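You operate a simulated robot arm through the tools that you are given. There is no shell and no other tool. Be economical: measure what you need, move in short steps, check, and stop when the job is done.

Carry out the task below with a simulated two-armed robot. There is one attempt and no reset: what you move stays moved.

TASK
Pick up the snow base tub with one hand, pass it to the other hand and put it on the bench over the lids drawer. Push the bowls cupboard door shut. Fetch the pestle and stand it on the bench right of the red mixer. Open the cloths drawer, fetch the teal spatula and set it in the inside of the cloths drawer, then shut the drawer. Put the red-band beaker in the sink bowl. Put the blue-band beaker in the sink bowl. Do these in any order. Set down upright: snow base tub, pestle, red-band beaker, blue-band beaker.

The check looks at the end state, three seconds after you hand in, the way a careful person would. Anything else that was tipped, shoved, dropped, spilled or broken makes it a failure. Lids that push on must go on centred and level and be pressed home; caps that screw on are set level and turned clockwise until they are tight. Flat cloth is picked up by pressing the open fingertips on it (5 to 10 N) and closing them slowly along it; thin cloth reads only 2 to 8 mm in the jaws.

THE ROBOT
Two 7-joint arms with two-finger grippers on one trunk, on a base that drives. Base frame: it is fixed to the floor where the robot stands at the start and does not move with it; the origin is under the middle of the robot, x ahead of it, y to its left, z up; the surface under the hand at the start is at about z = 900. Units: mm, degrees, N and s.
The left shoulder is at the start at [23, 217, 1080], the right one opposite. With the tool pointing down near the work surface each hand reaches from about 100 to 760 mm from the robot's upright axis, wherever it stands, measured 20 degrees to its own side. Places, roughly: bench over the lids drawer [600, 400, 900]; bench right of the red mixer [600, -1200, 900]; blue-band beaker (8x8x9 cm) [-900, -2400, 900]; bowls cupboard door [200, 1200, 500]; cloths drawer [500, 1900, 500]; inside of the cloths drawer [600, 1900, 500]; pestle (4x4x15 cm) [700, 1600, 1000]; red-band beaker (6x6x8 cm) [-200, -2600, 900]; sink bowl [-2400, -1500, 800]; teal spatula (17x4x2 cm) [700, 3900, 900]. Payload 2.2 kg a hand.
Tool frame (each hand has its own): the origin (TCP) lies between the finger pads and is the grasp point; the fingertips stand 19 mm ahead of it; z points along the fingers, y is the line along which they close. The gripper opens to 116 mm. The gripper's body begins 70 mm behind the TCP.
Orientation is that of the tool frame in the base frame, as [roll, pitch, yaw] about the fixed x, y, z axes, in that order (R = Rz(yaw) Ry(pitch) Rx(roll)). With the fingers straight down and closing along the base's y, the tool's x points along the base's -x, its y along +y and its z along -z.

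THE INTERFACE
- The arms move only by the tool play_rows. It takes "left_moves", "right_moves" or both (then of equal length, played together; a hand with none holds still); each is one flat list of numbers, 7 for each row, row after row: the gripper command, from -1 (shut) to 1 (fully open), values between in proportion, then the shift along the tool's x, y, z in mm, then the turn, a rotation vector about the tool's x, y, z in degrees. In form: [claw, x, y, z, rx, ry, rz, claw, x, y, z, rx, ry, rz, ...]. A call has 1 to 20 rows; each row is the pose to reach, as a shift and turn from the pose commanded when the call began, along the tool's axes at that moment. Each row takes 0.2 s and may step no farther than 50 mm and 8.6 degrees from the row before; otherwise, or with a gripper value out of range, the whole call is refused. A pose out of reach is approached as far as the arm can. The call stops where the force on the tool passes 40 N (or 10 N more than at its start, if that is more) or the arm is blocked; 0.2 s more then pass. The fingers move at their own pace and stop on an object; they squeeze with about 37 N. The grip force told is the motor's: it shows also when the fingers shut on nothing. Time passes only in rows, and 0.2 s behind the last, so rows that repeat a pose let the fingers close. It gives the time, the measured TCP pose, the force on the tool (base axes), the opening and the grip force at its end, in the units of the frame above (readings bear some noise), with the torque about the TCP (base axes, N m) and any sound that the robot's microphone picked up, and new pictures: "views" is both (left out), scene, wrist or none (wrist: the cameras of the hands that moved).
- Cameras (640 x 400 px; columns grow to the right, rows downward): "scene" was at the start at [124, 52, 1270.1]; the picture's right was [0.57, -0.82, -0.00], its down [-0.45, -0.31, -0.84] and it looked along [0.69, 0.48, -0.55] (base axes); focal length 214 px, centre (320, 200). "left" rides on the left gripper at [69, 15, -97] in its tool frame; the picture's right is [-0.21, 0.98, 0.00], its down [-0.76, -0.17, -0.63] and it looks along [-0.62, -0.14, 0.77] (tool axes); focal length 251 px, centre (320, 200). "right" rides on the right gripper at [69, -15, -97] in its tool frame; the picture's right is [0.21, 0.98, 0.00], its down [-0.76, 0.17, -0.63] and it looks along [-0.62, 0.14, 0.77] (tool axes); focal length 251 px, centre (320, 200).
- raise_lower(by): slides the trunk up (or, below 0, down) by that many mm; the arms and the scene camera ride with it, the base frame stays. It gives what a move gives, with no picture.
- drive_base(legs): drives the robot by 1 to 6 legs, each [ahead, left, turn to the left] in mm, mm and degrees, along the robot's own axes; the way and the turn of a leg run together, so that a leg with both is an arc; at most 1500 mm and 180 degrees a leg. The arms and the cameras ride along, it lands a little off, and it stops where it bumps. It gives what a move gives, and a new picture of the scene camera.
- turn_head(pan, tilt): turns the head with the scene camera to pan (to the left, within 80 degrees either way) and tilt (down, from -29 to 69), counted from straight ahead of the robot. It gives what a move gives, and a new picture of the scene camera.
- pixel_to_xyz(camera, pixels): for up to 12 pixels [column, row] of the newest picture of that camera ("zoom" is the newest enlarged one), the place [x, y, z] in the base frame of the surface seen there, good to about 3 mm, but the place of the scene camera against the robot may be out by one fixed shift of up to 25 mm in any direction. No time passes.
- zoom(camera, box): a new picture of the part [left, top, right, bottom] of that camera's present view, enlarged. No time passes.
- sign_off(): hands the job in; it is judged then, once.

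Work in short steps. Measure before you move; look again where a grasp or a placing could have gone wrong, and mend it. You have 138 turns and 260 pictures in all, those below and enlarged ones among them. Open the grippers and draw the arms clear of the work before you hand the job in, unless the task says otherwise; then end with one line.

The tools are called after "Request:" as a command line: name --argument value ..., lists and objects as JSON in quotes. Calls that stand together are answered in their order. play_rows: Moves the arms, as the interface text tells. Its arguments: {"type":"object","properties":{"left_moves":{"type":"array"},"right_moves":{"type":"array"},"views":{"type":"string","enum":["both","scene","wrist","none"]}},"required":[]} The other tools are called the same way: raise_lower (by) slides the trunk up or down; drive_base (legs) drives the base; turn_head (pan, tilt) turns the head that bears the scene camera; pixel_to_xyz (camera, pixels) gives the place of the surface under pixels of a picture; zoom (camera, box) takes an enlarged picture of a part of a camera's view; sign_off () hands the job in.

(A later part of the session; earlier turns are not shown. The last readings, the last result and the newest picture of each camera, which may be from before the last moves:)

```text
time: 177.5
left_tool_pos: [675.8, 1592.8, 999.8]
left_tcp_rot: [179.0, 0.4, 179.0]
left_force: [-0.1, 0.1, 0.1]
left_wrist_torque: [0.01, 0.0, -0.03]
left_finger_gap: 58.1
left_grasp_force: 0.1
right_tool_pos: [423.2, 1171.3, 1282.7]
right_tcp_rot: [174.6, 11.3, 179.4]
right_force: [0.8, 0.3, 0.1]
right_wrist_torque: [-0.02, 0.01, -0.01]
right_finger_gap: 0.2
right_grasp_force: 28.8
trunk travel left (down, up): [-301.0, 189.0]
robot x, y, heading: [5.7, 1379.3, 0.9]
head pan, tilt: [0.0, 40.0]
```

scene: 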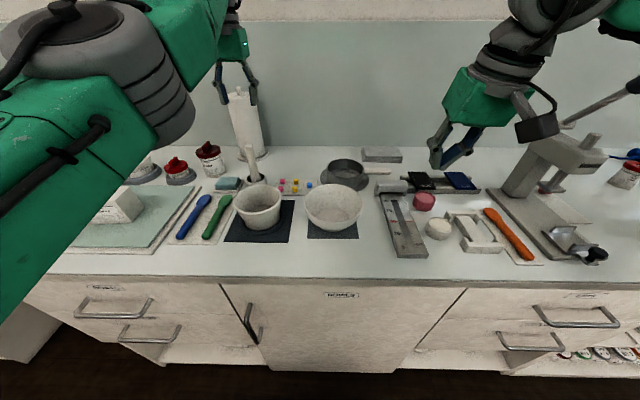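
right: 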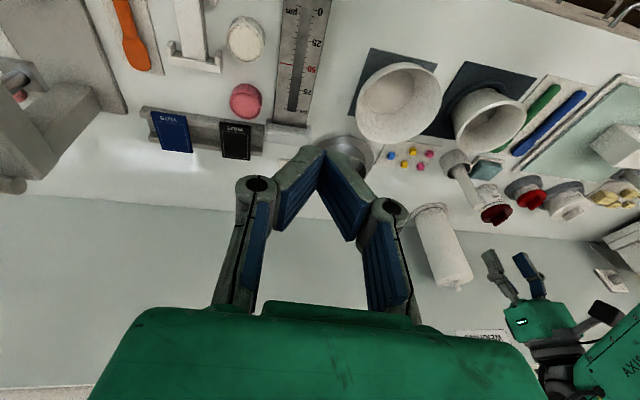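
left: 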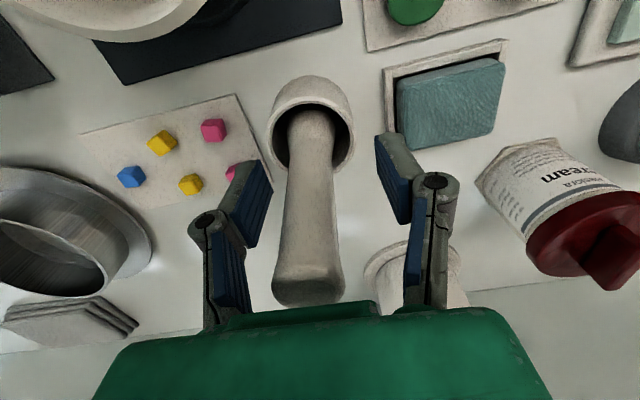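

The pestle is between the pads. I centre −5 mm, close, and lift 110 mm straight up out of the cup.

Request:
play_rows --left_moves '[0, 0, -5, 0, 0, 0, 0, -1, 0, -5, 0, 0, 0, 0, -1, 0, -5, 0, 0, 0, 0, -1, 0, -5, 0, 0, 0, 0, -1, 0, -5, -20, 0, 0, 0, -1, 0, -5, -50, 0, 0, 0, -1, 0, -5, -80, 0, 0, 0, -1, 0, -5, -115, 0, 0, 0, -1, 0, -5, -150, 0, 0, 0, -1, 0, -5, -150, 0, 0, 0]' --views "both"

```text
time: 179.7
left_tool_pos: [676.0, 1586.5, 1149.6]
left_tcp_rot: [178.9, 0.4, 179.0]
left_force: [-0.2, -0.3, -2.1]
left_wrist_torque: [-0.02, 0.0, -0.01]
left_finger_gap: 24.8
left_grasp_force: 36.8
left hand out of reach, approached as far as the arm can: row 7, 8
right_tool_pos: [424.2, 1172.2, 1282.5]
right_tcp_rot: [174.6, 11.2, 179.4]
right_force: [0.2, -0.2, -0.8]
right_wrist_torque: [-0.01, 0.0, 0.02]
right_finger_gap: 0.0
right_grasp_force: 28.4
trunk travel left (down, up): [-301.0, 189.0]
robot x, y, heading: [6.0, 1379.2, 0.8]
head pan, tilt: [0.0, 40.0]
```

scene: 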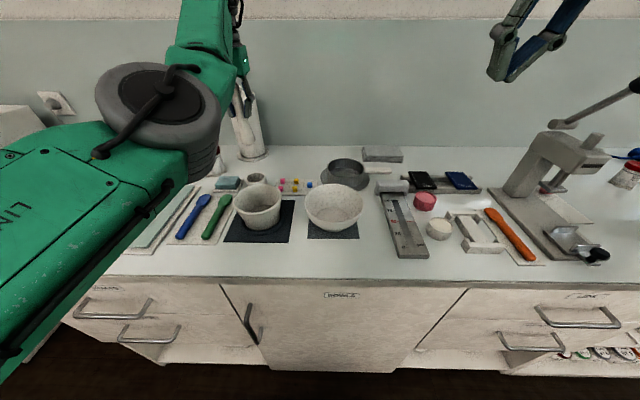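
left: 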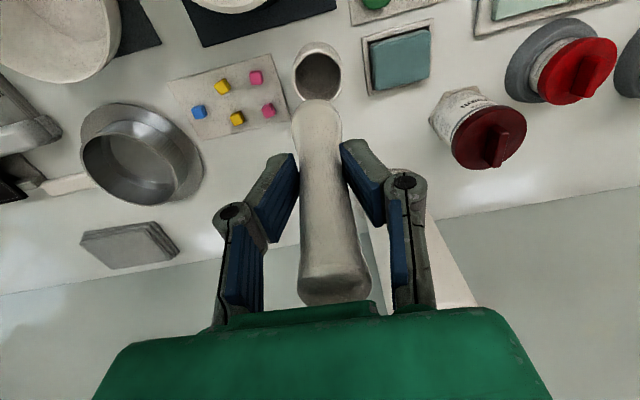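

Pestle held and clear of its cup. I back out 550 mm and travel right along the bench in stages, looking around.

Request:
drive_base --legs '[[-550, 0, 0], [0, -1400, 0], [0, -1300, 0]]'

Request:
turn_head --pan -5 --tilt 40

```text
time: 195.6
left_tool_pos: [165.7, -1122.0, 1150.4]
left_tcp_rot: [179.4, 0.4, 178.8]
left_force: [0.1, 0.1, -0.5]
left_wrist_torque: [-0.01, 0.03, 0.01]
left_finger_gap: 24.7
left_grasp_force: 37.3
right_tool_pos: [-88.2, -1535.0, 1284.0]
right_tcp_rot: [174.9, 11.3, 179.2]
right_force: [-0.5, 0.4, 0.1]
right_wrist_torque: [-0.02, 0.0, 0.02]
right_finger_gap: 0.1
right_grasp_force: 29.0
trunk travel left (down, up): [-301.0, 189.0]
robot x, y, heading: [-507.7, -1335.0, 0.8]
head pan, tilt: [0.0, 40.0]
```

scene: 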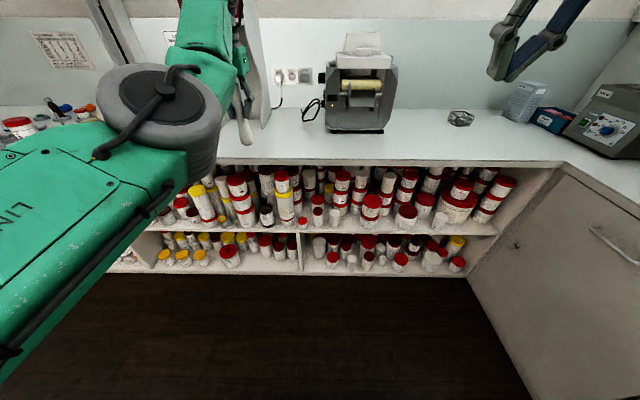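

```text
time: 196.2
left_tool_pos: [163.6, -1123.6, 1154.1]
left_tcp_rot: [179.2, 0.5, 178.9]
left_force: [-0.8, 0.7, -1.3]
left_wrist_torque: [0.02, 0.03, -0.01]
left_finger_gap: 25.0
left_grasp_force: 36.6
right_tool_pos: [-93.8, -1539.9, 1284.5]
right_tcp_rot: [174.7, 11.5, 179.2]
right_force: [0.1, -0.1, -0.1]
right_wrist_torque: [-0.01, -0.01, 0.0]
right_finger_gap: 0.0
right_grasp_force: 28.4
trunk travel left (down, up): [-301.0, 189.0]
robot x, y, heading: [-502.3, -1333.8, 0.8]
head pan, tilt: [-5.0, 40.0]
```

scene: 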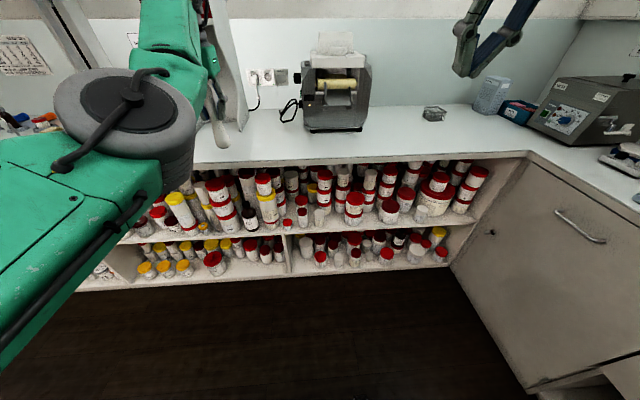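

The red mixer is behind the left hand; clear bench lies between it and the grey mill. I measure that gap.

Request:
pixel_to_xyz --camera "scene" --pixels '[[243, 118], [225, 145], [270, 140], [300, 128], [290, 115], [260, 155], [250, 85], [305, 110], [355, 130]]'

Request:
zoom --camera "scene" --box '[120, 0, 400, 180]'

```text
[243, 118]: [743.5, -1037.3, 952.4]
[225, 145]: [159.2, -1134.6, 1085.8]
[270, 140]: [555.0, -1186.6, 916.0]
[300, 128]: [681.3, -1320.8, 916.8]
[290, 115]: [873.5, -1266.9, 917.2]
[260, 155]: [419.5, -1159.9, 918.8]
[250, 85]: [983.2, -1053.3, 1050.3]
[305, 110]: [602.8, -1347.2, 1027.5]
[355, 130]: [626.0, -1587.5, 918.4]
```

```text
2.22 times, centred on (260, 90) of scene
```

zoom: 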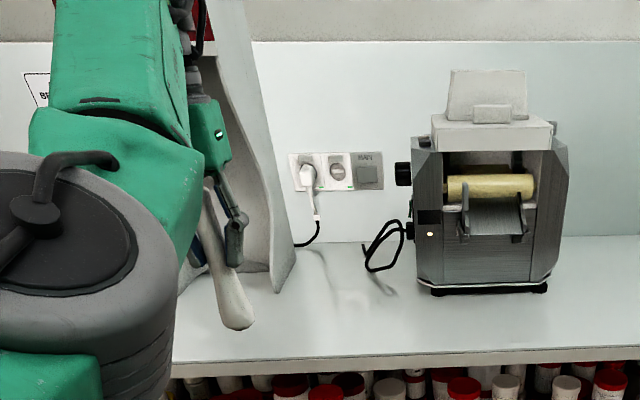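

Gap spans y≈−1040…−1350. I drive so the pestle is over (560,−1185).

Request:
drive_base --legs '[[390, -62, 0]]'

Request:
play_rows --left_moves '[-1, 0, 0, 20, 0, 0, 0, -1, 0, 0, 50, 0, 0, 0, -1, 0, 0, 80, 0, 0, 0, -1, 0, 0, 105, 0, 0, 0, -1, 0, 0, 105, 0, 0, 0, -1, 0, 0, 105, 0, 0, 0]'

```text
time: 198.7
left_tool_pos: [553.5, -1185.9, 1153.9]
left_tcp_rot: [179.0, 0.6, 178.8]
left_force: [-0.1, 0.2, -1.5]
left_wrist_torque: [-0.03, 0.02, -0.01]
left_finger_gap: 24.9
left_grasp_force: 37.1
right_tool_pos: [296.1, -1599.2, 1282.8]
right_tcp_rot: [174.5, 11.5, 179.3]
right_force: [0.3, 0.2, 0.3]
right_wrist_torque: [0.03, 0.0, 0.0]
right_finger_gap: 0.2
right_grasp_force: 28.6
trunk travel left (down, up): [-301.0, 189.0]
robot x, y, heading: [-116.8, -1389.8, 1.0]
head pan, tilt: [-5.0, 40.0]
```

scene: 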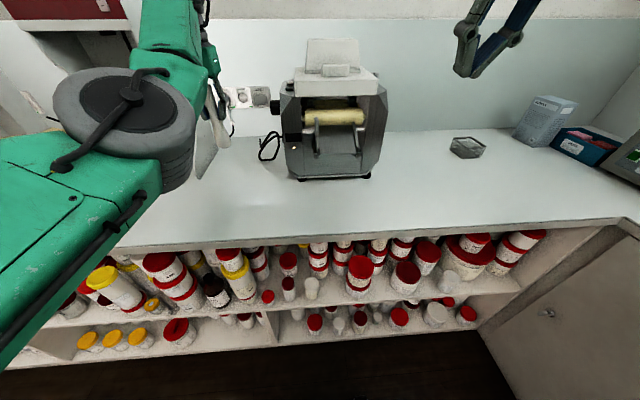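

```text
time: 200.1
left_tool_pos: [559.2, -1180.8, 1050.1]
left_tcp_rot: [179.2, 0.6, 178.7]
left_force: [0.1, 0.2, -0.6]
left_wrist_torque: [0.0, 0.01, 0.04]
left_finger_gap: 24.8
left_grasp_force: 37.2
left hand out of reach, approached as far as the arm can: row 1, 2, 3, 4, 5, 6
right_tool_pos: [293.3, -1596.7, 1286.0]
right_tcp_rot: [174.7, 11.8, 179.3]
right_force: [-0.2, -0.5, 0.4]
right_wrist_torque: [-0.02, 0.01, 0.02]
right_finger_gap: 0.0
right_grasp_force: 29.1
trunk travel left (down, up): [-301.0, 189.0]
robot x, y, heading: [-112.3, -1385.3, 0.9]
head pan, tilt: [-5.0, 40.0]
```

scene: 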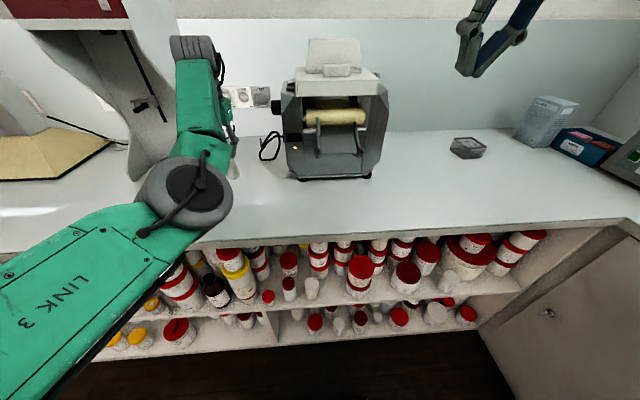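
left: 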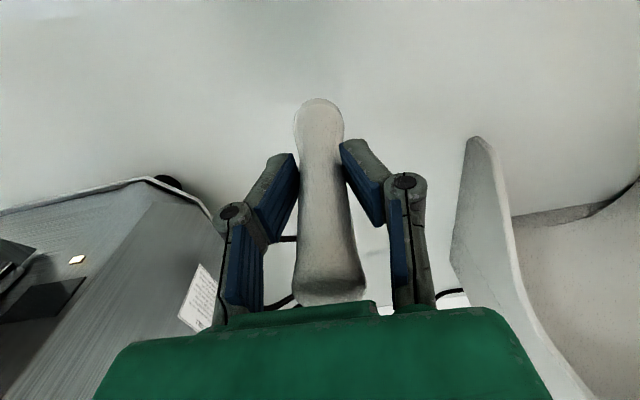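

I check the left elbow's clearance to the bench before descending further.

Request:
pixel_to_xyz --camera "scene" --pixels '[[190, 185], [190, 212], [225, 190], [150, 220], [200, 110], [215, 235], [240, 230]]'

```text
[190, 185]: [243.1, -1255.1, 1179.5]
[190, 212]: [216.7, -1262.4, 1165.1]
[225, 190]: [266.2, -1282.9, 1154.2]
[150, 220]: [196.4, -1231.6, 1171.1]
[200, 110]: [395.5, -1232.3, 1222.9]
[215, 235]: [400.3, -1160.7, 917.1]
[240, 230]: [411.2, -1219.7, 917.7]
```

Elbow is high and clear. I descend 48 mm, then creep in 2 mm steps until contact.

Request:
play_rows --left_moves '[-1, 0, 0, 20, 0, 0, 0, -1, 0, 0, 40, 0, 0, 0, -1, 0, 0, 48, 0, 0, 0, -1, 0, 0, 50, 0, 0, 0, -1, 0, 0, 52, 0, 0, 0, -1, 0, 0, 54, 0, 0, 0, -1, 0, 0, 56, 0, 0, 0]'

```text
time: 201.7
left_tool_pos: [559.8, -1180.6, 995.4]
left_tcp_rot: [179.0, 0.9, 178.8]
left_force: [0.8, 0.0, 5.5]
left_wrist_torque: [0.0, -0.13, 0.01]
left_finger_gap: 24.9
left_grasp_force: 37.2
right_tool_pos: [292.1, -1597.0, 1284.8]
right_tcp_rot: [174.7, 11.8, 179.2]
right_force: [-0.3, -0.7, 0.1]
right_wrist_torque: [-0.02, 0.01, 0.0]
right_finger_gap: 0.1
right_grasp_force: 28.3
trunk travel left (down, up): [-301.0, 189.0]
robot x, y, heading: [-114.1, -1392.7, 0.7]
head pan, tilt: [-5.0, 40.0]
```

scene: 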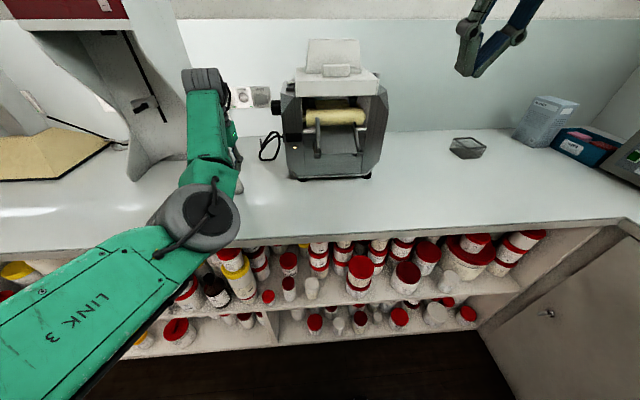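
left: 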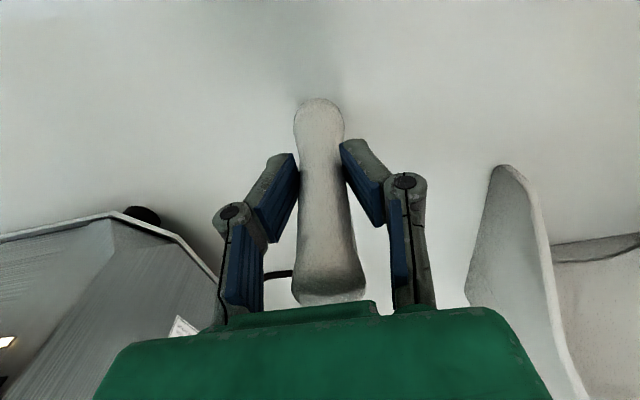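

Base contact at 5.5 N. I open slowly, then lift straight up.

Request:
play_rows --left_moves '[-0.5, 0, 0, 0.5, 0, 0, 0, -0.5, 0, 0, 0.5, 0, 0, 0, 0, 0, 0, 0.5, 0, 0, 0, 0, 0, 0, 0, 0, 0, 0, 0, 0, 0, -15, 0, 0, 0, 0, 0, 0, -40, 0, 0, 0, 0, 0, 0, -75, 0, 0, 0, 0, 0, 0, -110, 0, 0, 0, 0, 0, 0, -150, 0, 0, 0]' --views "wrist"

```text
time: 203.7
left_tool_pos: [555.3, -1182.7, 1145.8]
left_tcp_rot: [179.1, 0.7, 178.8]
left_force: [0.5, -0.4, 0.2]
left_wrist_torque: [0.02, 0.0, -0.02]
left_finger_gap: 57.9
left_grasp_force: 0.0
right_tool_pos: [292.2, -1596.0, 1286.0]
right_tcp_rot: [174.8, 11.7, 179.2]
right_force: [0.4, -0.2, 0.5]
right_wrist_torque: [-0.05, -0.03, -0.01]
right_finger_gap: 0.1
right_grasp_force: 28.5
trunk travel left (down, up): [-301.0, 189.0]
robot x, y, heading: [-113.2, -1390.1, 0.8]
head pan, tilt: [-5.0, 40.0]
```

left: 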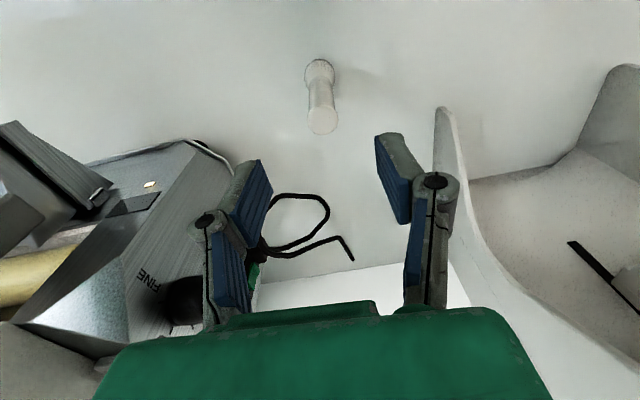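

Pestle stands on the bench right of the red mixer. I back off and turn right 90° to face the beaker bench.

Request:
drive_base --legs '[[-450, 0, 0], [0, 0, -90]]'

Request:
turn_head --pan 0 --tilt 35

```text
time: 210.2
left_tool_pos: [-354.1, -2066.1, 1143.8]
left_tcp_rot: [179.1, 0.6, 89.2]
left_force: [0.1, -0.3, -0.4]
left_wrist_torque: [-0.04, 0.01, 0.02]
left_finger_gap: 57.7
left_grasp_force: 0.0
right_tool_pos: [-767.7, -1803.5, 1285.2]
right_tcp_rot: [174.7, 11.7, 89.4]
right_force: [0.6, 0.0, 0.3]
right_wrist_torque: [0.04, 0.0, -0.01]
right_finger_gap: 0.0
right_grasp_force: 28.6
trunk travel left (down, up): [-301.0, 189.0]
robot x, y, heading: [-560.8, -1393.5, -88.8]
head pan, tilt: [-5.0, 40.0]
```

scene: 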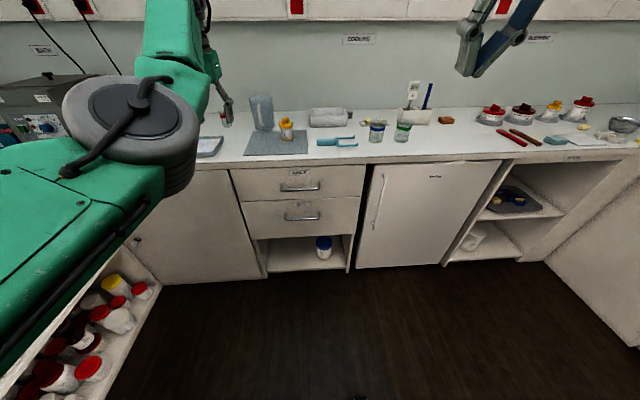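

```text
time: 210.9
left_tool_pos: [-353.5, -2061.8, 1147.3]
left_tcp_rot: [179.2, 0.9, 89.1]
left_force: [-0.4, 0.1, 0.0]
left_wrist_torque: [-0.01, -0.02, 0.01]
left_finger_gap: 58.2
left_grasp_force: 0.0
right_tool_pos: [-767.7, -1798.6, 1287.1]
right_tcp_rot: [174.7, 11.9, 89.5]
right_force: [0.2, 1.1, 0.8]
right_wrist_torque: [0.01, 0.01, -0.01]
right_finger_gap: 0.0
right_grasp_force: 28.4
trunk travel left (down, up): [-301.0, 189.0]
robot x, y, heading: [-562.5, -1396.6, -88.9]
head pan, tilt: [0.0, 35.0]
```

scene: 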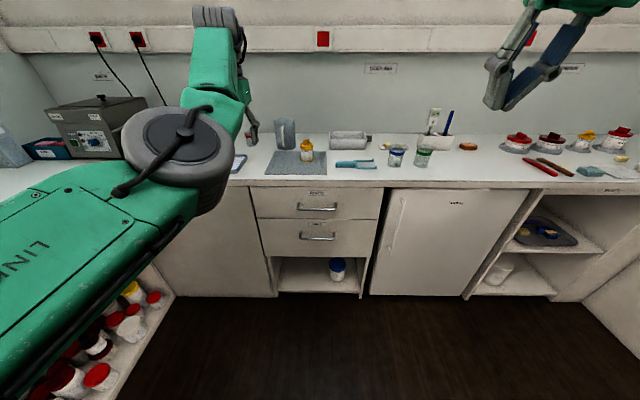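

Beakers with blue (396,155) and green (424,157) bands are visible; the red one is near (250,133). I zoom and measure.

Request:
zoom --camera "scene" --box '[220, 100, 480, 200]'

Request:
pixel_to_xyz --camera "scene" --pixels '[[396, 148], [396, 160], [388, 158], [405, 158], [424, 155], [251, 140], [251, 130], [330, 187], [396, 166], [414, 160], [375, 162]]'

```text
2.46 times, centred on (350, 150) of scene
```

zoom: 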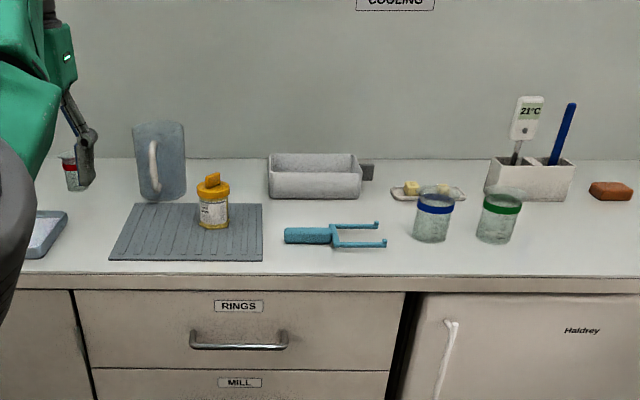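

```text
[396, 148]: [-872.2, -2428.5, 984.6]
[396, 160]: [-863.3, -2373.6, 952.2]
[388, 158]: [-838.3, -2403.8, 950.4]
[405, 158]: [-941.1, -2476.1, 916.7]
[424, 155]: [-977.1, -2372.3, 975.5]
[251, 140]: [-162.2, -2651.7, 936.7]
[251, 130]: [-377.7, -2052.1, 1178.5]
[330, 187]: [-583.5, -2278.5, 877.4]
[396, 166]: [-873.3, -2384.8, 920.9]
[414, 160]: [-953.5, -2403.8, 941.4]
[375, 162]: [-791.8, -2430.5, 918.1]
```

Blue ≈(−869,−2405), red ≈(−165,−2675). I'll take red with the left hand and blue with the right; first I drive toward red for a closer look.

Request:
drive_base --legs '[[480, 190, 0]]'

Request:
play_rows --left_moves '[1, 0, 0, 0, 0, 0, 0, 1, 0, 0, 0, 0, 0, 0, 1, 0, 0, 0, 0, 0, 0]' --views "wrist"

```text
time: 213.9
left_tool_pos: [-159.3, -2538.5, 1148.5]
left_tcp_rot: [179.0, 0.9, 89.0]
left_force: [-0.8, 0.1, 0.5]
left_wrist_torque: [0.03, -0.07, 0.01]
left_finger_gap: 58.1
left_grasp_force: 0.1
right_tool_pos: [-575.4, -2277.1, 1286.4]
right_tcp_rot: [174.5, 11.9, 89.4]
right_force: [0.2, -0.4, 0.2]
right_wrist_torque: [-0.01, -0.04, 0.01]
right_finger_gap: 0.0
right_grasp_force: 28.6
trunk travel left (down, up): [-301.0, 189.0]
robot x, y, heading: [-365.8, -1875.1, -88.6]
head pan, tilt: [0.0, 35.0]
```

scene: 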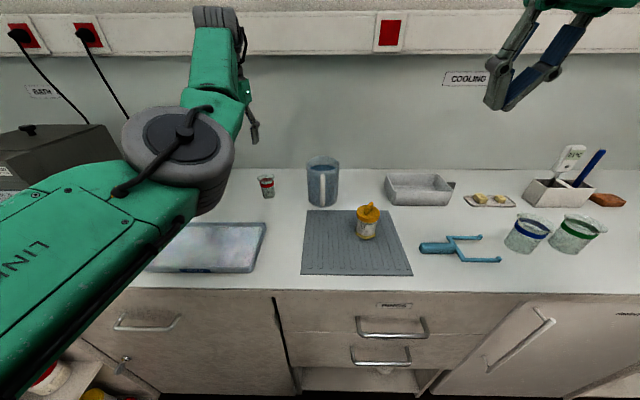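

```text
time: 214.7
left_tool_pos: [-158.6, -2536.5, 1150.3]
left_tcp_rot: [179.1, 1.2, 89.1]
left_force: [1.0, 0.6, -0.5]
left_wrist_torque: [0.01, -0.03, -0.02]
left_finger_gap: 116.2
left_grasp_force: 0.1
right_tool_pos: [-573.5, -2272.8, 1288.3]
right_tcp_rot: [174.6, 12.1, 89.5]
right_force: [-0.3, -0.5, -0.4]
right_wrist_torque: [-0.01, -0.02, 0.03]
right_finger_gap: 0.0
right_grasp_force: 28.7
trunk travel left (down, up): [-301.0, 189.0]
robot x, y, heading: [-365.5, -1874.0, -88.9]
head pan, tilt: [0.0, 35.0]
```

left: 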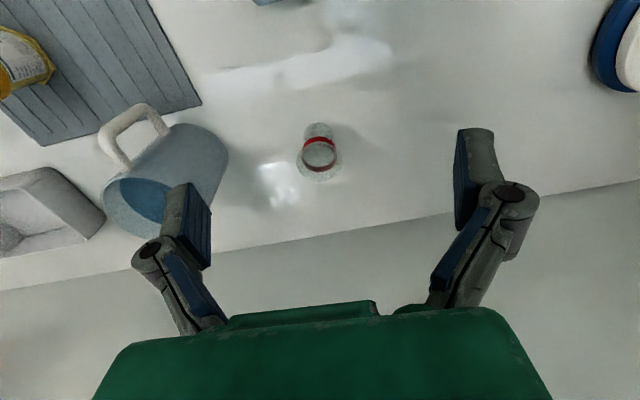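

The left camera sees the red-band beaker at (319,150). I measure it and the jug.

Request:
pixel_to_xyz --camera "left" --pixels '[[319, 131], [319, 139], [305, 150], [336, 150], [318, 152], [319, 168], [220, 150], [195, 200], [319, 125], [345, 165]]'

Request:
zoom --camera "left" --box '[270, 100, 370, 200]'

```text
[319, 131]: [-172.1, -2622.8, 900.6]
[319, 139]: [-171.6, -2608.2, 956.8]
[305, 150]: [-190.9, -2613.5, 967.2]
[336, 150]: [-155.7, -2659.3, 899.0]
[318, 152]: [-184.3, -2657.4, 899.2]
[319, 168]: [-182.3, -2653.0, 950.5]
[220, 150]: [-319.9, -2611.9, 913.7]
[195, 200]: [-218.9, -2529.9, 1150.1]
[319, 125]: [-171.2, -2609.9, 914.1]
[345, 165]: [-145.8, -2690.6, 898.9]
```

```text
4.00 times, centred on (320, 150) of left
```

zoom: 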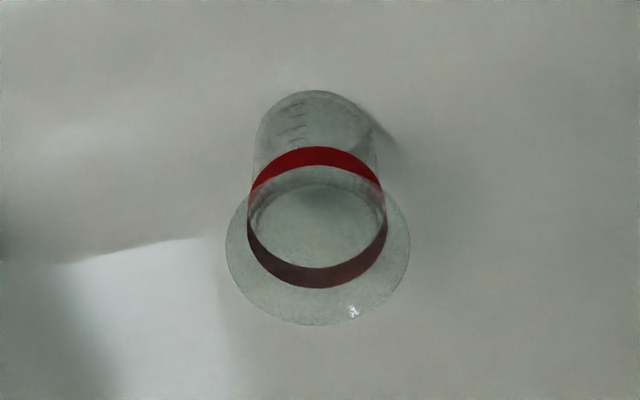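

Beaker axis ≈(−177,−2631), rim ≈975. I drive 65 mm closer for reach and check the jug's nearest edge.

Request:
drive_base --legs '[[65, 0, 0]]'

Request:
play_rows --left_moves '[0.6, 0, 0, 20, 0, 0, 0, 0.6, 0, 0, 40, 0, 0, 0, 0.6, 0, 0, 60, 0, 0, 0, 0.6, 0, 0, 60, 0, 0, 0, 0.6, 0, 0, 60, 0, 0, 0]' --views "wrist"

```text
time: 215.7
left_tool_pos: [-156.3, -2600.2, 1149.1]
left_tcp_rot: [179.1, 1.1, 89.0]
left_force: [-0.1, -0.1, 0.4]
left_wrist_torque: [0.03, 0.04, 0.04]
left_finger_gap: 116.0
left_grasp_force: 0.0
right_tool_pos: [-570.6, -2337.7, 1289.3]
right_tcp_rot: [174.7, 12.0, 89.5]
right_force: [-0.5, -0.5, 0.4]
right_wrist_torque: [0.04, -0.05, 0.02]
right_finger_gap: 0.0
right_grasp_force: 28.4
trunk travel left (down, up): [-301.0, 189.0]
robot x, y, heading: [-366.0, -1936.8, -88.9]
head pan, tilt: [0.0, 35.0]
```

scene: 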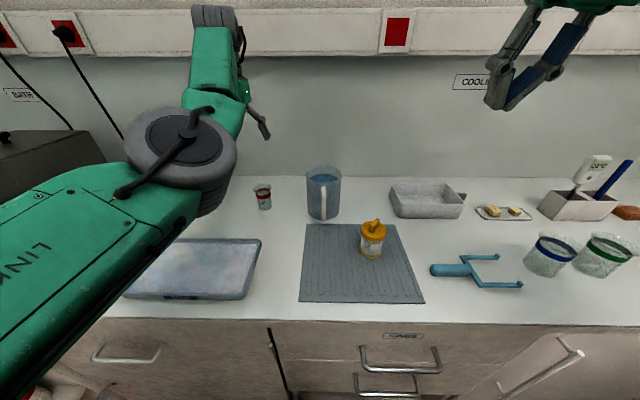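

```text
time: 216.9
left_tool_pos: [-148.8, -2611.3, 1090.7]
left_tcp_rot: [179.3, 1.2, 89.0]
left_force: [0.8, -0.3, 0.0]
left_wrist_torque: [0.01, 0.05, -0.02]
left_finger_gap: 92.8
left_grasp_force: 0.0
left hand out of reach, approached as far as the arm can: row 1, 2, 3, 4, 5
right_tool_pos: [-565.5, -2334.4, 1289.5]
right_tcp_rot: [175.0, 12.2, 89.5]
right_force: [0.4, -0.3, 0.2]
right_wrist_torque: [0.03, -0.02, 0.06]
right_finger_gap: 0.0
right_grasp_force: 28.8
trunk travel left (down, up): [-301.0, 189.0]
robot x, y, heading: [-365.4, -1939.6, -88.8]
head pan, tilt: [0.0, 35.0]
```

left: 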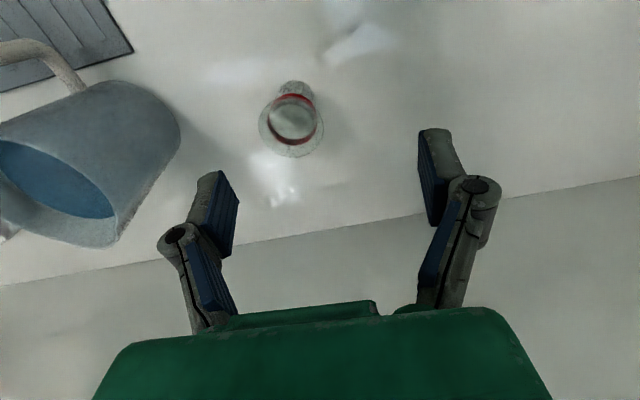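

I re-measure the beaker from here.

Request:
pixel_to_xyz --camera "left" --pixels '[[294, 97], [291, 141], [297, 85], [268, 115], [272, 120], [314, 118], [175, 130], [120, 225]]'

```text
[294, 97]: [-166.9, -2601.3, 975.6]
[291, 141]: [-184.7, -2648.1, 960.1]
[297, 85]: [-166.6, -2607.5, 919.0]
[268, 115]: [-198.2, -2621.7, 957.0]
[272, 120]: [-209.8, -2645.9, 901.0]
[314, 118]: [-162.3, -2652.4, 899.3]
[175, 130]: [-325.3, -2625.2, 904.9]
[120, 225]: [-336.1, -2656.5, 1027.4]
```

Axis ≈(−176,−2628); the jug's edge is at x≈−325, so clear. I align and descend to z≈943.

Request:
play_rows --left_moves '[0.6, -9, -14, 10, 0, 0, 0, 0.6, -17, -27, 30, 0, 0, 0, 0.6, -17, -27, 70, 0, 0, 0, 0.6, -17, -27, 110, 0, 0, 0, 0.6, -17, -27, 148, 0, 0, 0, 0.6, -17, -27, 148, 0, 0, 0, 0.6, -17, -27, 148, 0, 0, 0]' --views "wrist"

```text
time: 218.5
left_tool_pos: [-175.6, -2630.3, 942.1]
left_tcp_rot: [179.3, 1.2, 89.0]
left_force: [0.7, -0.3, 0.7]
left_wrist_torque: [-0.01, -0.02, -0.03]
left_finger_gap: 92.7
left_grasp_force: 0.0
right_tool_pos: [-566.5, -2333.2, 1290.6]
right_tcp_rot: [174.8, 12.2, 89.4]
right_force: [0.3, -0.5, -0.4]
right_wrist_torque: [0.02, 0.0, 0.02]
right_finger_gap: 0.1
right_grasp_force: 28.3
trunk travel left (down, up): [-301.0, 189.0]
robot x, y, heading: [-365.2, -1936.9, -89.0]
head pan, tilt: [0.0, 35.0]
```

left: 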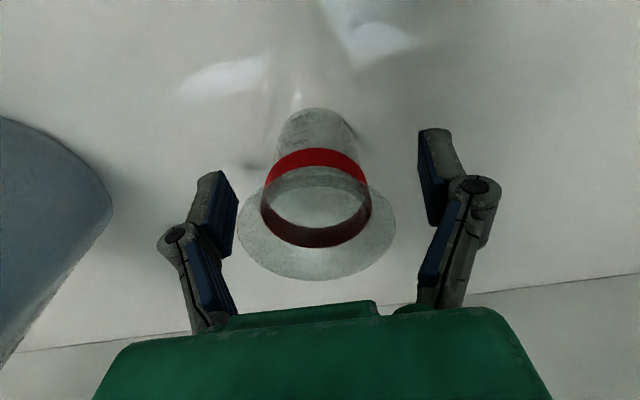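

The beaker sits centred between the pads. I close and lift 120 mm.

Request:
play_rows --left_moves '[0.6, 0, -3, 0, 0, 0, 0, -1, 0, -3, 0, 0, 0, 0, -1, 0, -3, 0, 0, 0, 0, -1, 0, -3, 0, 0, 0, 0, -1, 0, -3, -15, 0, 0, 0, -1, 0, -3, -45, 0, 0, 0, -1, 0, -3, -80, 0, 0, 0, -1, 0, -3, -120, 0, 0, 0, -1, 0, -3, -160, 0, 0, 0, -1, 0, -3, -160, 0, 0, 0]' --views "wrist"

```text
time: 220.7
left_tool_pos: [-179.5, -2630.9, 1102.4]
left_tcp_rot: [179.1, 1.1, 88.8]
left_force: [0.1, -0.9, -1.6]
left_wrist_torque: [0.03, 0.0, -0.04]
left_finger_gap: 43.1
left_grasp_force: 37.2
right_tool_pos: [-567.3, -2336.9, 1289.4]
right_tcp_rot: [174.8, 12.2, 89.5]
right_force: [0.2, -0.8, -0.7]
right_wrist_torque: [0.04, -0.03, 0.0]
right_finger_gap: 0.0
right_grasp_force: 28.7
trunk travel left (down, up): [-301.0, 189.0]
robot x, y, heading: [-370.7, -1935.8, -88.9]
head pan, tilt: [0.0, 35.0]
```

left: 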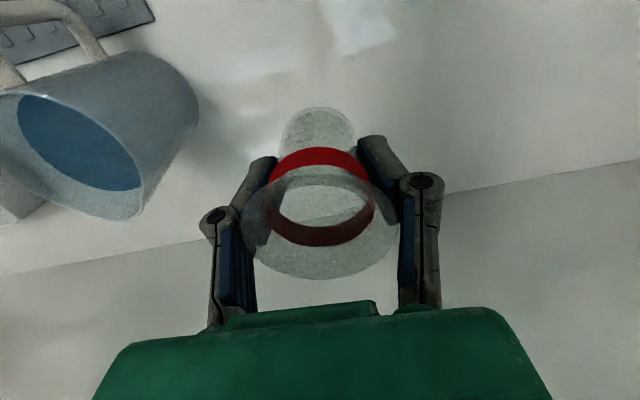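

Red-band beaker held. I back off, retract the left hand, level the right hand, and drive to face the blue-band beaker.

Request:
drive_base --legs '[[-400, 0, 0], [0, -300, 0]]'

Request:
play_rows --left_moves '[-1, 40, 0, 0, 0, 0, 0, -1, 80, 0, 0, 0, 0, 0, -1, 120, 0, 0, 0, 0, 0, -1, 160, 0, -5, 0, 0, 0, -1, 190, 0, -10, 0, 0, 0, -1, 190, 0, -10, 0, 0, 0]' --right_moves '[1, -20, 0, 15, 2, 4, 0, 1, -40, 0, 30, 4, 8, 0, 1, -60, 0, 45, 5, 12, 0, 1, -80, 0, 75, 5, 12, 0, 1, -100, 0, 105, 5, 12, 0, 1, -120, 0, 125, 5, 12, 0]' --views "scene"

```text
time: 224.8
left_tool_pos: [-458.6, -2237.2, 1099.7]
left_tcp_rot: [-179.6, 1.3, 89.5]
left_force: [0.7, 0.5, -1.1]
left_wrist_torque: [-0.01, 0.11, -0.02]
left_finger_gap: 42.9
left_grasp_force: 37.2
right_tool_pos: [-844.5, -1944.9, 1293.5]
right_tcp_rot: [176.1, 12.4, 90.2]
right_force: [1.6, -0.9, -0.4]
right_wrist_torque: [-0.06, 0.09, -0.04]
right_finger_gap: 0.0
right_grasp_force: 28.5
trunk travel left (down, up): [-301.0, 189.0]
robot x, y, heading: [-667.9, -1548.5, -88.6]
head pan, tilt: [0.0, 35.0]
```

scene: 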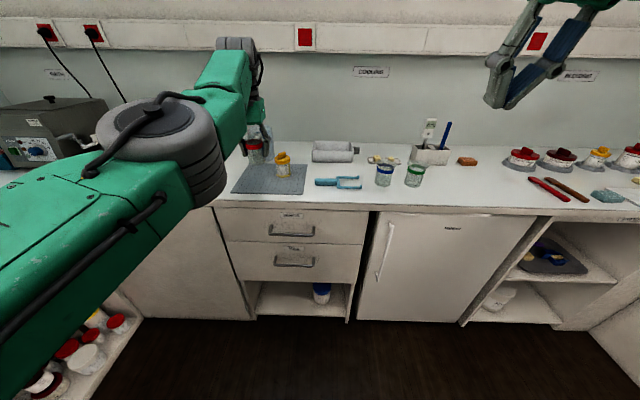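

```text
time: 226.2
left_tool_pos: [-487.4, -2235.9, 1105.8]
left_tcp_rot: [179.0, 1.4, 89.3]
left_force: [-0.2, 0.1, -1.2]
left_wrist_torque: [0.03, -0.04, -0.01]
left_finger_gap: 43.0
left_grasp_force: 36.9
left hand out of reach, approached as far as the arm can: row 1, 2, 3, 4, 5, 6
right_tool_pos: [-866.8, -2085.6, 1194.1]
right_tcp_rot: [179.7, 0.4, 90.4]
right_force: [-0.1, 0.7, 0.5]
right_wrist_torque: [0.02, -0.07, -0.02]
right_finger_gap: 115.8
right_grasp_force: 0.0
trunk travel left (down, up): [-301.0, 189.0]
robot x, y, heading: [-669.0, -1550.7, -88.7]
head pan, tilt: [0.0, 35.0]
```

scene: 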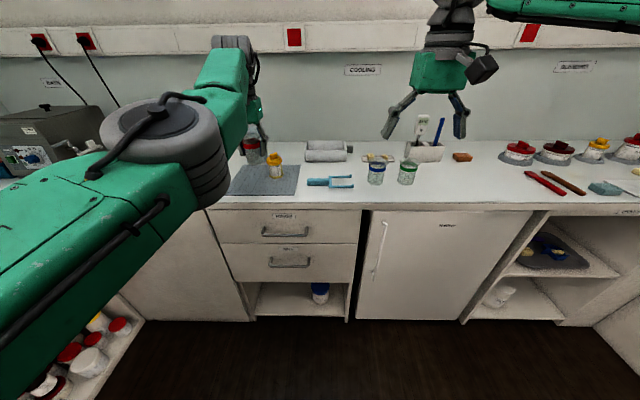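

Left stays extended, so I limit base travel: measure the jar and blue beaker before moving ahead 170.

Request:
pixel_to_xyz --camera "scene" --pixels '[[275, 157], [275, 170], [376, 163], [376, 175], [407, 172], [250, 150]]'

Request:
drive_base --legs '[[170, 0, 0]]'

Request:
play_rows --right_moves '[0.8, -30, 0, 20, 0, 0, 0, 0.8, -50, 0, 50, 0, 0, 0, 0.8, -50, 0, 50, 0, 0, 0, 0.8, -50, 0, 50, 0, 0, 0]' --views "wrist"

```text
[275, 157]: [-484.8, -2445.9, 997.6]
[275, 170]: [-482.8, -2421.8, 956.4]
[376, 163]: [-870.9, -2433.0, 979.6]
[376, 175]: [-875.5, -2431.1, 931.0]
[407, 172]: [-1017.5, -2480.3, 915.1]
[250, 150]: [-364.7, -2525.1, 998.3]
```

```text
time: 227.7
left_tool_pos: [-479.1, -2405.7, 1105.6]
left_tcp_rot: [179.3, 1.5, 89.3]
left_force: [-0.5, -0.9, -0.8]
left_wrist_torque: [0.0, -0.02, 0.02]
left_finger_gap: 42.9
left_grasp_force: 36.8
right_tool_pos: [-857.0, -2255.7, 1195.7]
right_tcp_rot: [180.0, 0.4, 90.5]
right_force: [-0.7, 0.2, -0.5]
right_wrist_torque: [0.02, -0.06, 0.0]
right_finger_gap: 116.2
right_grasp_force: 0.2
trunk travel left (down, up): [-301.0, 189.0]
robot x, y, heading: [-664.0, -1719.6, -88.7]
head pan, tilt: [0.0, 35.0]
```

scene: 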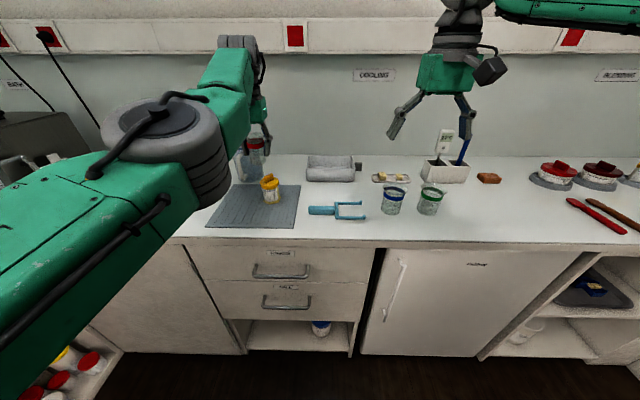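

```text
time: 228.7
left_tool_pos: [-481.9, -2405.6, 1110.3]
left_tcp_rot: [178.9, 1.6, 90.0]
left_force: [0.2, 0.5, -1.5]
left_wrist_torque: [-0.01, -0.04, 0.01]
left_finger_gap: 43.1
left_grasp_force: 37.1
right_tool_pos: [-869.2, -2302.1, 1147.9]
right_tcp_rot: [179.5, 0.7, 90.4]
right_force: [0.0, 1.2, -0.4]
right_wrist_torque: [-0.01, -0.07, -0.01]
right_finger_gap: 104.4
right_grasp_force: 0.1
trunk travel left (down, up): [-301.0, 189.0]
robot x, y, heading: [-670.0, -1722.8, -88.6]
head pan, tilt: [0.0, 35.0]
```

right: 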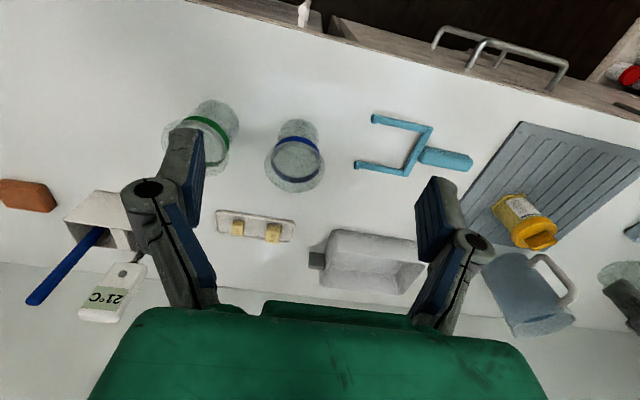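

The right camera sees blue (295,155) and green (205,140) beakers. I measure both and the tool near blue.

Request:
pixel_to_xyz --camera "right" --pixels '[[297, 141], [298, 178], [275, 158], [318, 158], [298, 125], [205, 120], [196, 160], [228, 140], [239, 125], [375, 120], [358, 165], [325, 165]]'

Request:
zoom --camera "right" --box '[160, 80, 400, 220]'

```text
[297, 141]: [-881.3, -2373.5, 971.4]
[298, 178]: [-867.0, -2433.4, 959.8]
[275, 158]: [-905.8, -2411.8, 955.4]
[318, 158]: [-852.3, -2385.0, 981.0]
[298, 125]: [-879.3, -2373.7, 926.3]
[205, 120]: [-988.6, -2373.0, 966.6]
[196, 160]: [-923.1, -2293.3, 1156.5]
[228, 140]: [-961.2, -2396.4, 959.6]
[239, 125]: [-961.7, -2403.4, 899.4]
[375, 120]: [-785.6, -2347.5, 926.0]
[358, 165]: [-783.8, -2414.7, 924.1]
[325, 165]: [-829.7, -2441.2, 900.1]
```

```text
2.67 times, centred on (280, 150) of right
```

zoom: 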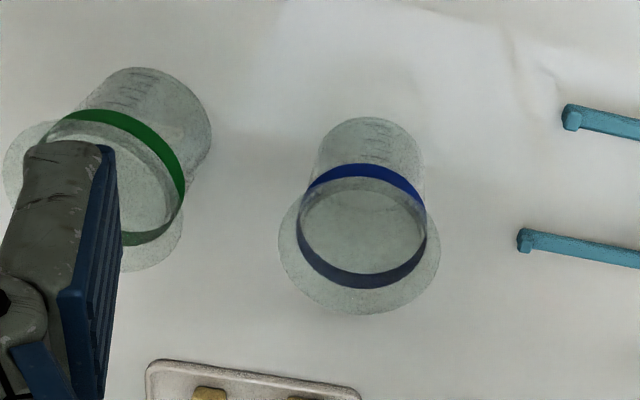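

Blue axis ≈(−875,−2403), green beaker only 118 mm away. I yaw the right hand 40° so its finger passes clear of green, move over, and descend in two stages.

Request:
play_rows --right_moves '[0.7, -20, -1, 0, 0, 0, 8, 0.7, -40, -2, 0, 0, 0, 16, 0.7, -60, -4, 0, 0, 0, 24, 0.7, -80, -5, 0, 0, 0, 32, 0.7, -101, -6, 0, 0, 0, 40, 0.7, -101, -6, 30, 0, 0, 40, 0.7, -101, -6, 70, 0, 0, 40, 0.7, -101, -6, 70, 0, 0, 40, 0.7, -101, -6, 70, 0, 0, 40]' --views "wrist"

```text
time: 230.7
left_tool_pos: [-467.5, -2405.1, 1110.8]
left_tcp_rot: [179.5, 1.7, 90.1]
left_force: [-0.2, 0.7, 0.1]
left_wrist_torque: [-0.06, 0.03, 0.04]
left_finger_gap: 42.8
left_grasp_force: 37.2
right_tool_pos: [-858.1, -2406.0, 1079.9]
right_tcp_rot: [179.6, 0.6, 50.5]
right_force: [-0.4, 0.4, -0.3]
right_wrist_torque: [-0.01, -0.02, -0.01]
right_finger_gap: 98.6
right_grasp_force: 0.0
trunk travel left (down, up): [-301.0, 189.0]
robot x, y, heading: [-665.3, -1720.7, -88.9]
head pan, tilt: [0.0, 35.0]
```

right: 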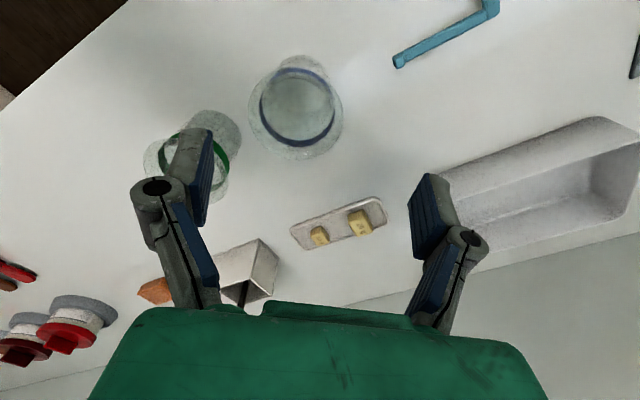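

I re-measure the blue beaker against TCP (−858,−2406).

Request:
pixel_to_xyz --camera "right" --pixels '[[300, 71], [298, 143], [262, 110], [334, 110], [300, 66], [210, 120], [226, 160], [238, 140]]'

Request:
play_rows --right_moves '[0.7, 0, 0, 0, 0, 0, 0, 0.7, 0, 0, 0, 0, 0, 0]' --views "wrist"

```text
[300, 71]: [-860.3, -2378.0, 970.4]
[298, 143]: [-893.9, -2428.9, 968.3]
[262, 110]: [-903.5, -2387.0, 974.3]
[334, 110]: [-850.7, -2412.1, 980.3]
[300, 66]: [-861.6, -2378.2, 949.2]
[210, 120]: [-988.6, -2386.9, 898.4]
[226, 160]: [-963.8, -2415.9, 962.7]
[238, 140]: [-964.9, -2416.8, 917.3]
```

```text
time: 231.3
left_tool_pos: [-475.4, -2406.9, 1111.1]
left_tcp_rot: [179.1, 1.6, 90.2]
left_force: [0.6, 0.4, 0.7]
left_wrist_torque: [0.03, -0.04, -0.02]
left_finger_gap: 42.9
left_grasp_force: 37.0
right_tool_pos: [-867.8, -2405.3, 1078.9]
right_tcp_rot: [179.3, 0.3, 50.4]
right_force: [-0.9, -0.6, 0.4]
right_wrist_torque: [-0.01, -0.05, 0.0]
right_finger_gap: 98.7
right_grasp_force: 0.1
trunk travel left (down, up): [-301.0, 189.0]
robot x, y, heading: [-670.7, -1720.1, -88.7]
head pan, tilt: [0.0, 35.0]
```

right: 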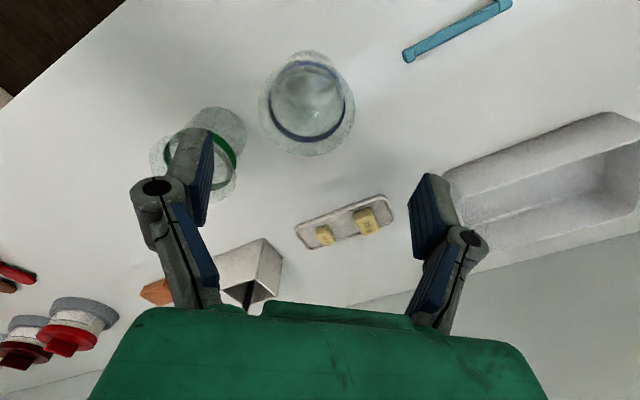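

Axis ≈(−877,−2403). I shift (−4,−8) in tool axes and descend to z≈945, then look.

Request:
play_rows --right_moves '[0.7, -4, -8, 0, 0, 0, 0, 0.7, -4, -8, 30, 0, 0, 0, 0.7, -4, -8, 60, 0, 0, 0, 0.7, -4, -8, 90, 0, 0, 0, 0.7, -4, -8, 115, 0, 0, 0, 0.7, -4, -8, 134, 0, 0, 0, 0.7, -4, -8, 134, 0, 0, 0]' --views "wrist"

```text
time: 232.9
left_tool_pos: [-467.6, -2405.2, 1109.3]
left_tcp_rot: [179.4, 1.6, 90.2]
left_force: [0.7, -0.1, -0.4]
left_wrist_torque: [0.01, 0.03, 0.01]
left_finger_gap: 42.6
left_grasp_force: 37.2
right_tool_pos: [-870.1, -2404.9, 946.2]
right_tcp_rot: [179.6, 0.5, 50.6]
right_force: [0.0, 0.3, -0.2]
right_wrist_torque: [0.01, -0.01, 0.07]
right_finger_gap: 98.7
right_grasp_force: 0.1
trunk travel left (down, up): [-301.0, 189.0]
robot x, y, heading: [-667.2, -1718.8, -88.8]
head pan, tilt: [0.0, 35.0]
```

right: 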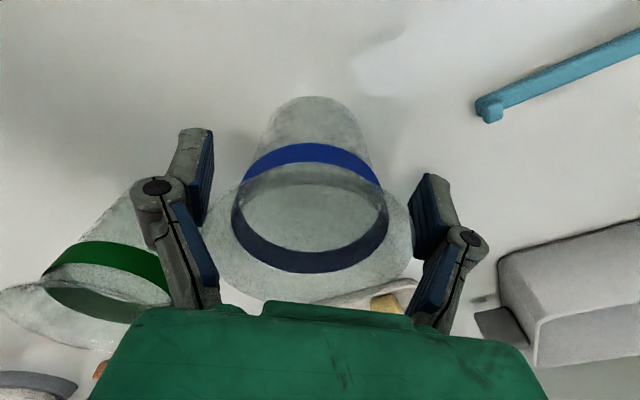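

The blue beaker is centred between the pads. I close and lift 150 mm.

Request:
play_rows --right_moves '[0.3, 0, 0, 0, 0, 0, 0, -1, 0, 0, 0, 0, 0, 0, -1, 0, 0, 0, 0, 0, 0, -1, 0, 0, 0, 0, 0, 0, -1, 0, 0, -15, 0, 0, 0, -1, 0, 0, -45, 0, 0, 0, -1, 0, 0, -80, 0, 0, 0, -1, 0, 0, -120, 0, 0, 0, -1, 0, 0, -155, 0, 0, 0, -1, 0, 0, -155, 0, 0, 0]' --views "both"

```text
time: 235.1
left_tool_pos: [-468.5, -2405.6, 1109.3]
left_tcp_rot: [179.4, 1.6, 90.3]
left_force: [0.6, 0.1, -0.5]
left_wrist_torque: [0.02, 0.04, -0.02]
left_finger_gap: 42.9
left_grasp_force: 36.9
right_tool_pos: [-869.9, -2403.0, 1101.0]
right_tcp_rot: [179.6, 0.4, 50.5]
right_force: [0.9, 0.8, -0.9]
right_wrist_torque: [0.0, 0.0, 0.02]
right_finger_gap: 66.7
right_grasp_force: 37.4
trunk travel left (down, up): [-301.0, 189.0]
robot x, y, heading: [-663.2, -1719.2, -89.1]
head pan, tilt: [0.0, 35.0]
```

scene: 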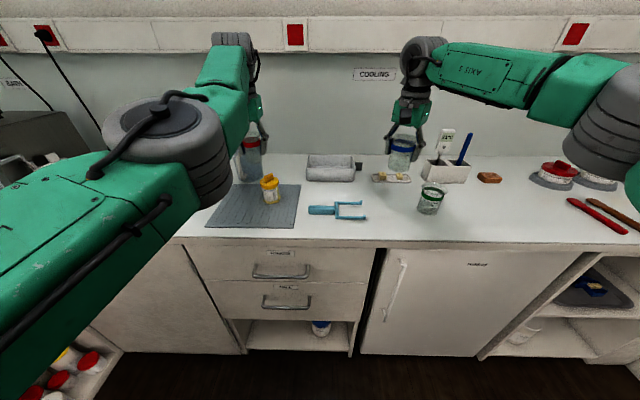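
right: 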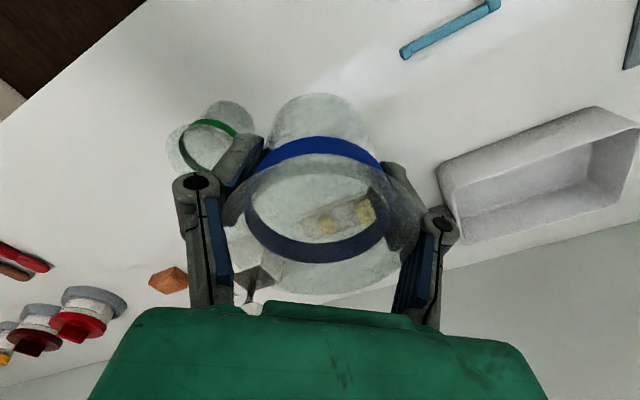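

Both beakers held; green undisturbed. I back away and turn right to face the sink.

Request:
drive_base --legs '[[-450, 0, 0], [0, 0, -90]]'

Request:
turn_head --pan 0 --tilt 25

```text
time: 241.6
left_tool_pos: [-1364.0, -1467.1, 1109.4]
left_tcp_rot: [179.4, 1.6, 0.2]
left_force: [0.8, -0.6, 0.3]
left_wrist_torque: [0.0, 0.02, 0.01]
left_finger_gap: 42.9
left_grasp_force: 37.4
right_tool_pos: [-1360.0, -1064.7, 1100.3]
right_tcp_rot: [179.5, 0.6, -39.5]
right_force: [0.1, 0.1, -0.4]
right_wrist_torque: [-0.03, -0.02, -0.04]
right_finger_gap: 57.7
right_grasp_force: 37.3
trunk travel left (down, up): [-301.0, 189.0]
robot x, y, heading: [-679.7, -1272.3, -178.6]
head pan, tilt: [0.0, 35.0]
```

scene: 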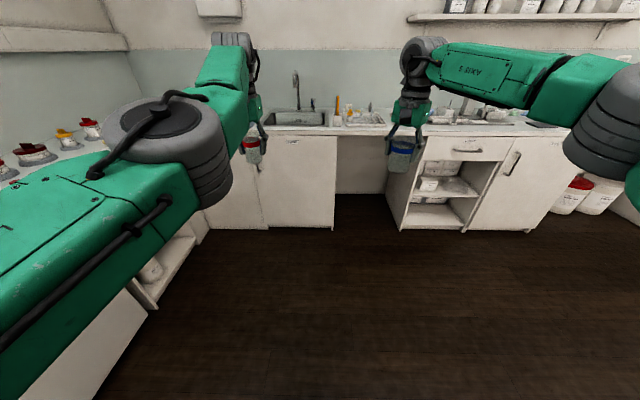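

```text
time: 242.3
left_tool_pos: [-1361.6, -1482.6, 1113.5]
left_tcp_rot: [179.7, 1.9, 1.4]
left_force: [0.4, 0.1, 0.0]
left_wrist_torque: [0.02, 0.03, -0.03]
left_finger_gap: 42.9
left_grasp_force: 37.0
right_tool_pos: [-1354.8, -1064.8, 1104.6]
right_tcp_rot: [179.4, 0.6, -39.7]
right_force: [0.5, 0.5, -1.3]
right_wrist_torque: [-0.03, -0.01, 0.01]
right_finger_gap: 58.0
right_grasp_force: 37.3
trunk travel left (down, up): [-301.0, 189.0]
robot x, y, heading: [-679.5, -1270.1, -178.5]
head pan, tilt: [0.0, 25.0]
```

scene: 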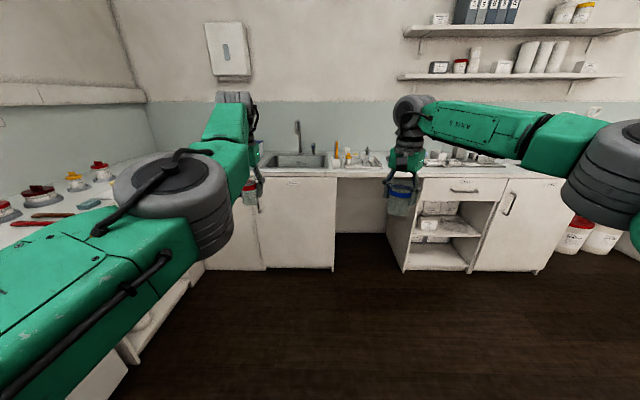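

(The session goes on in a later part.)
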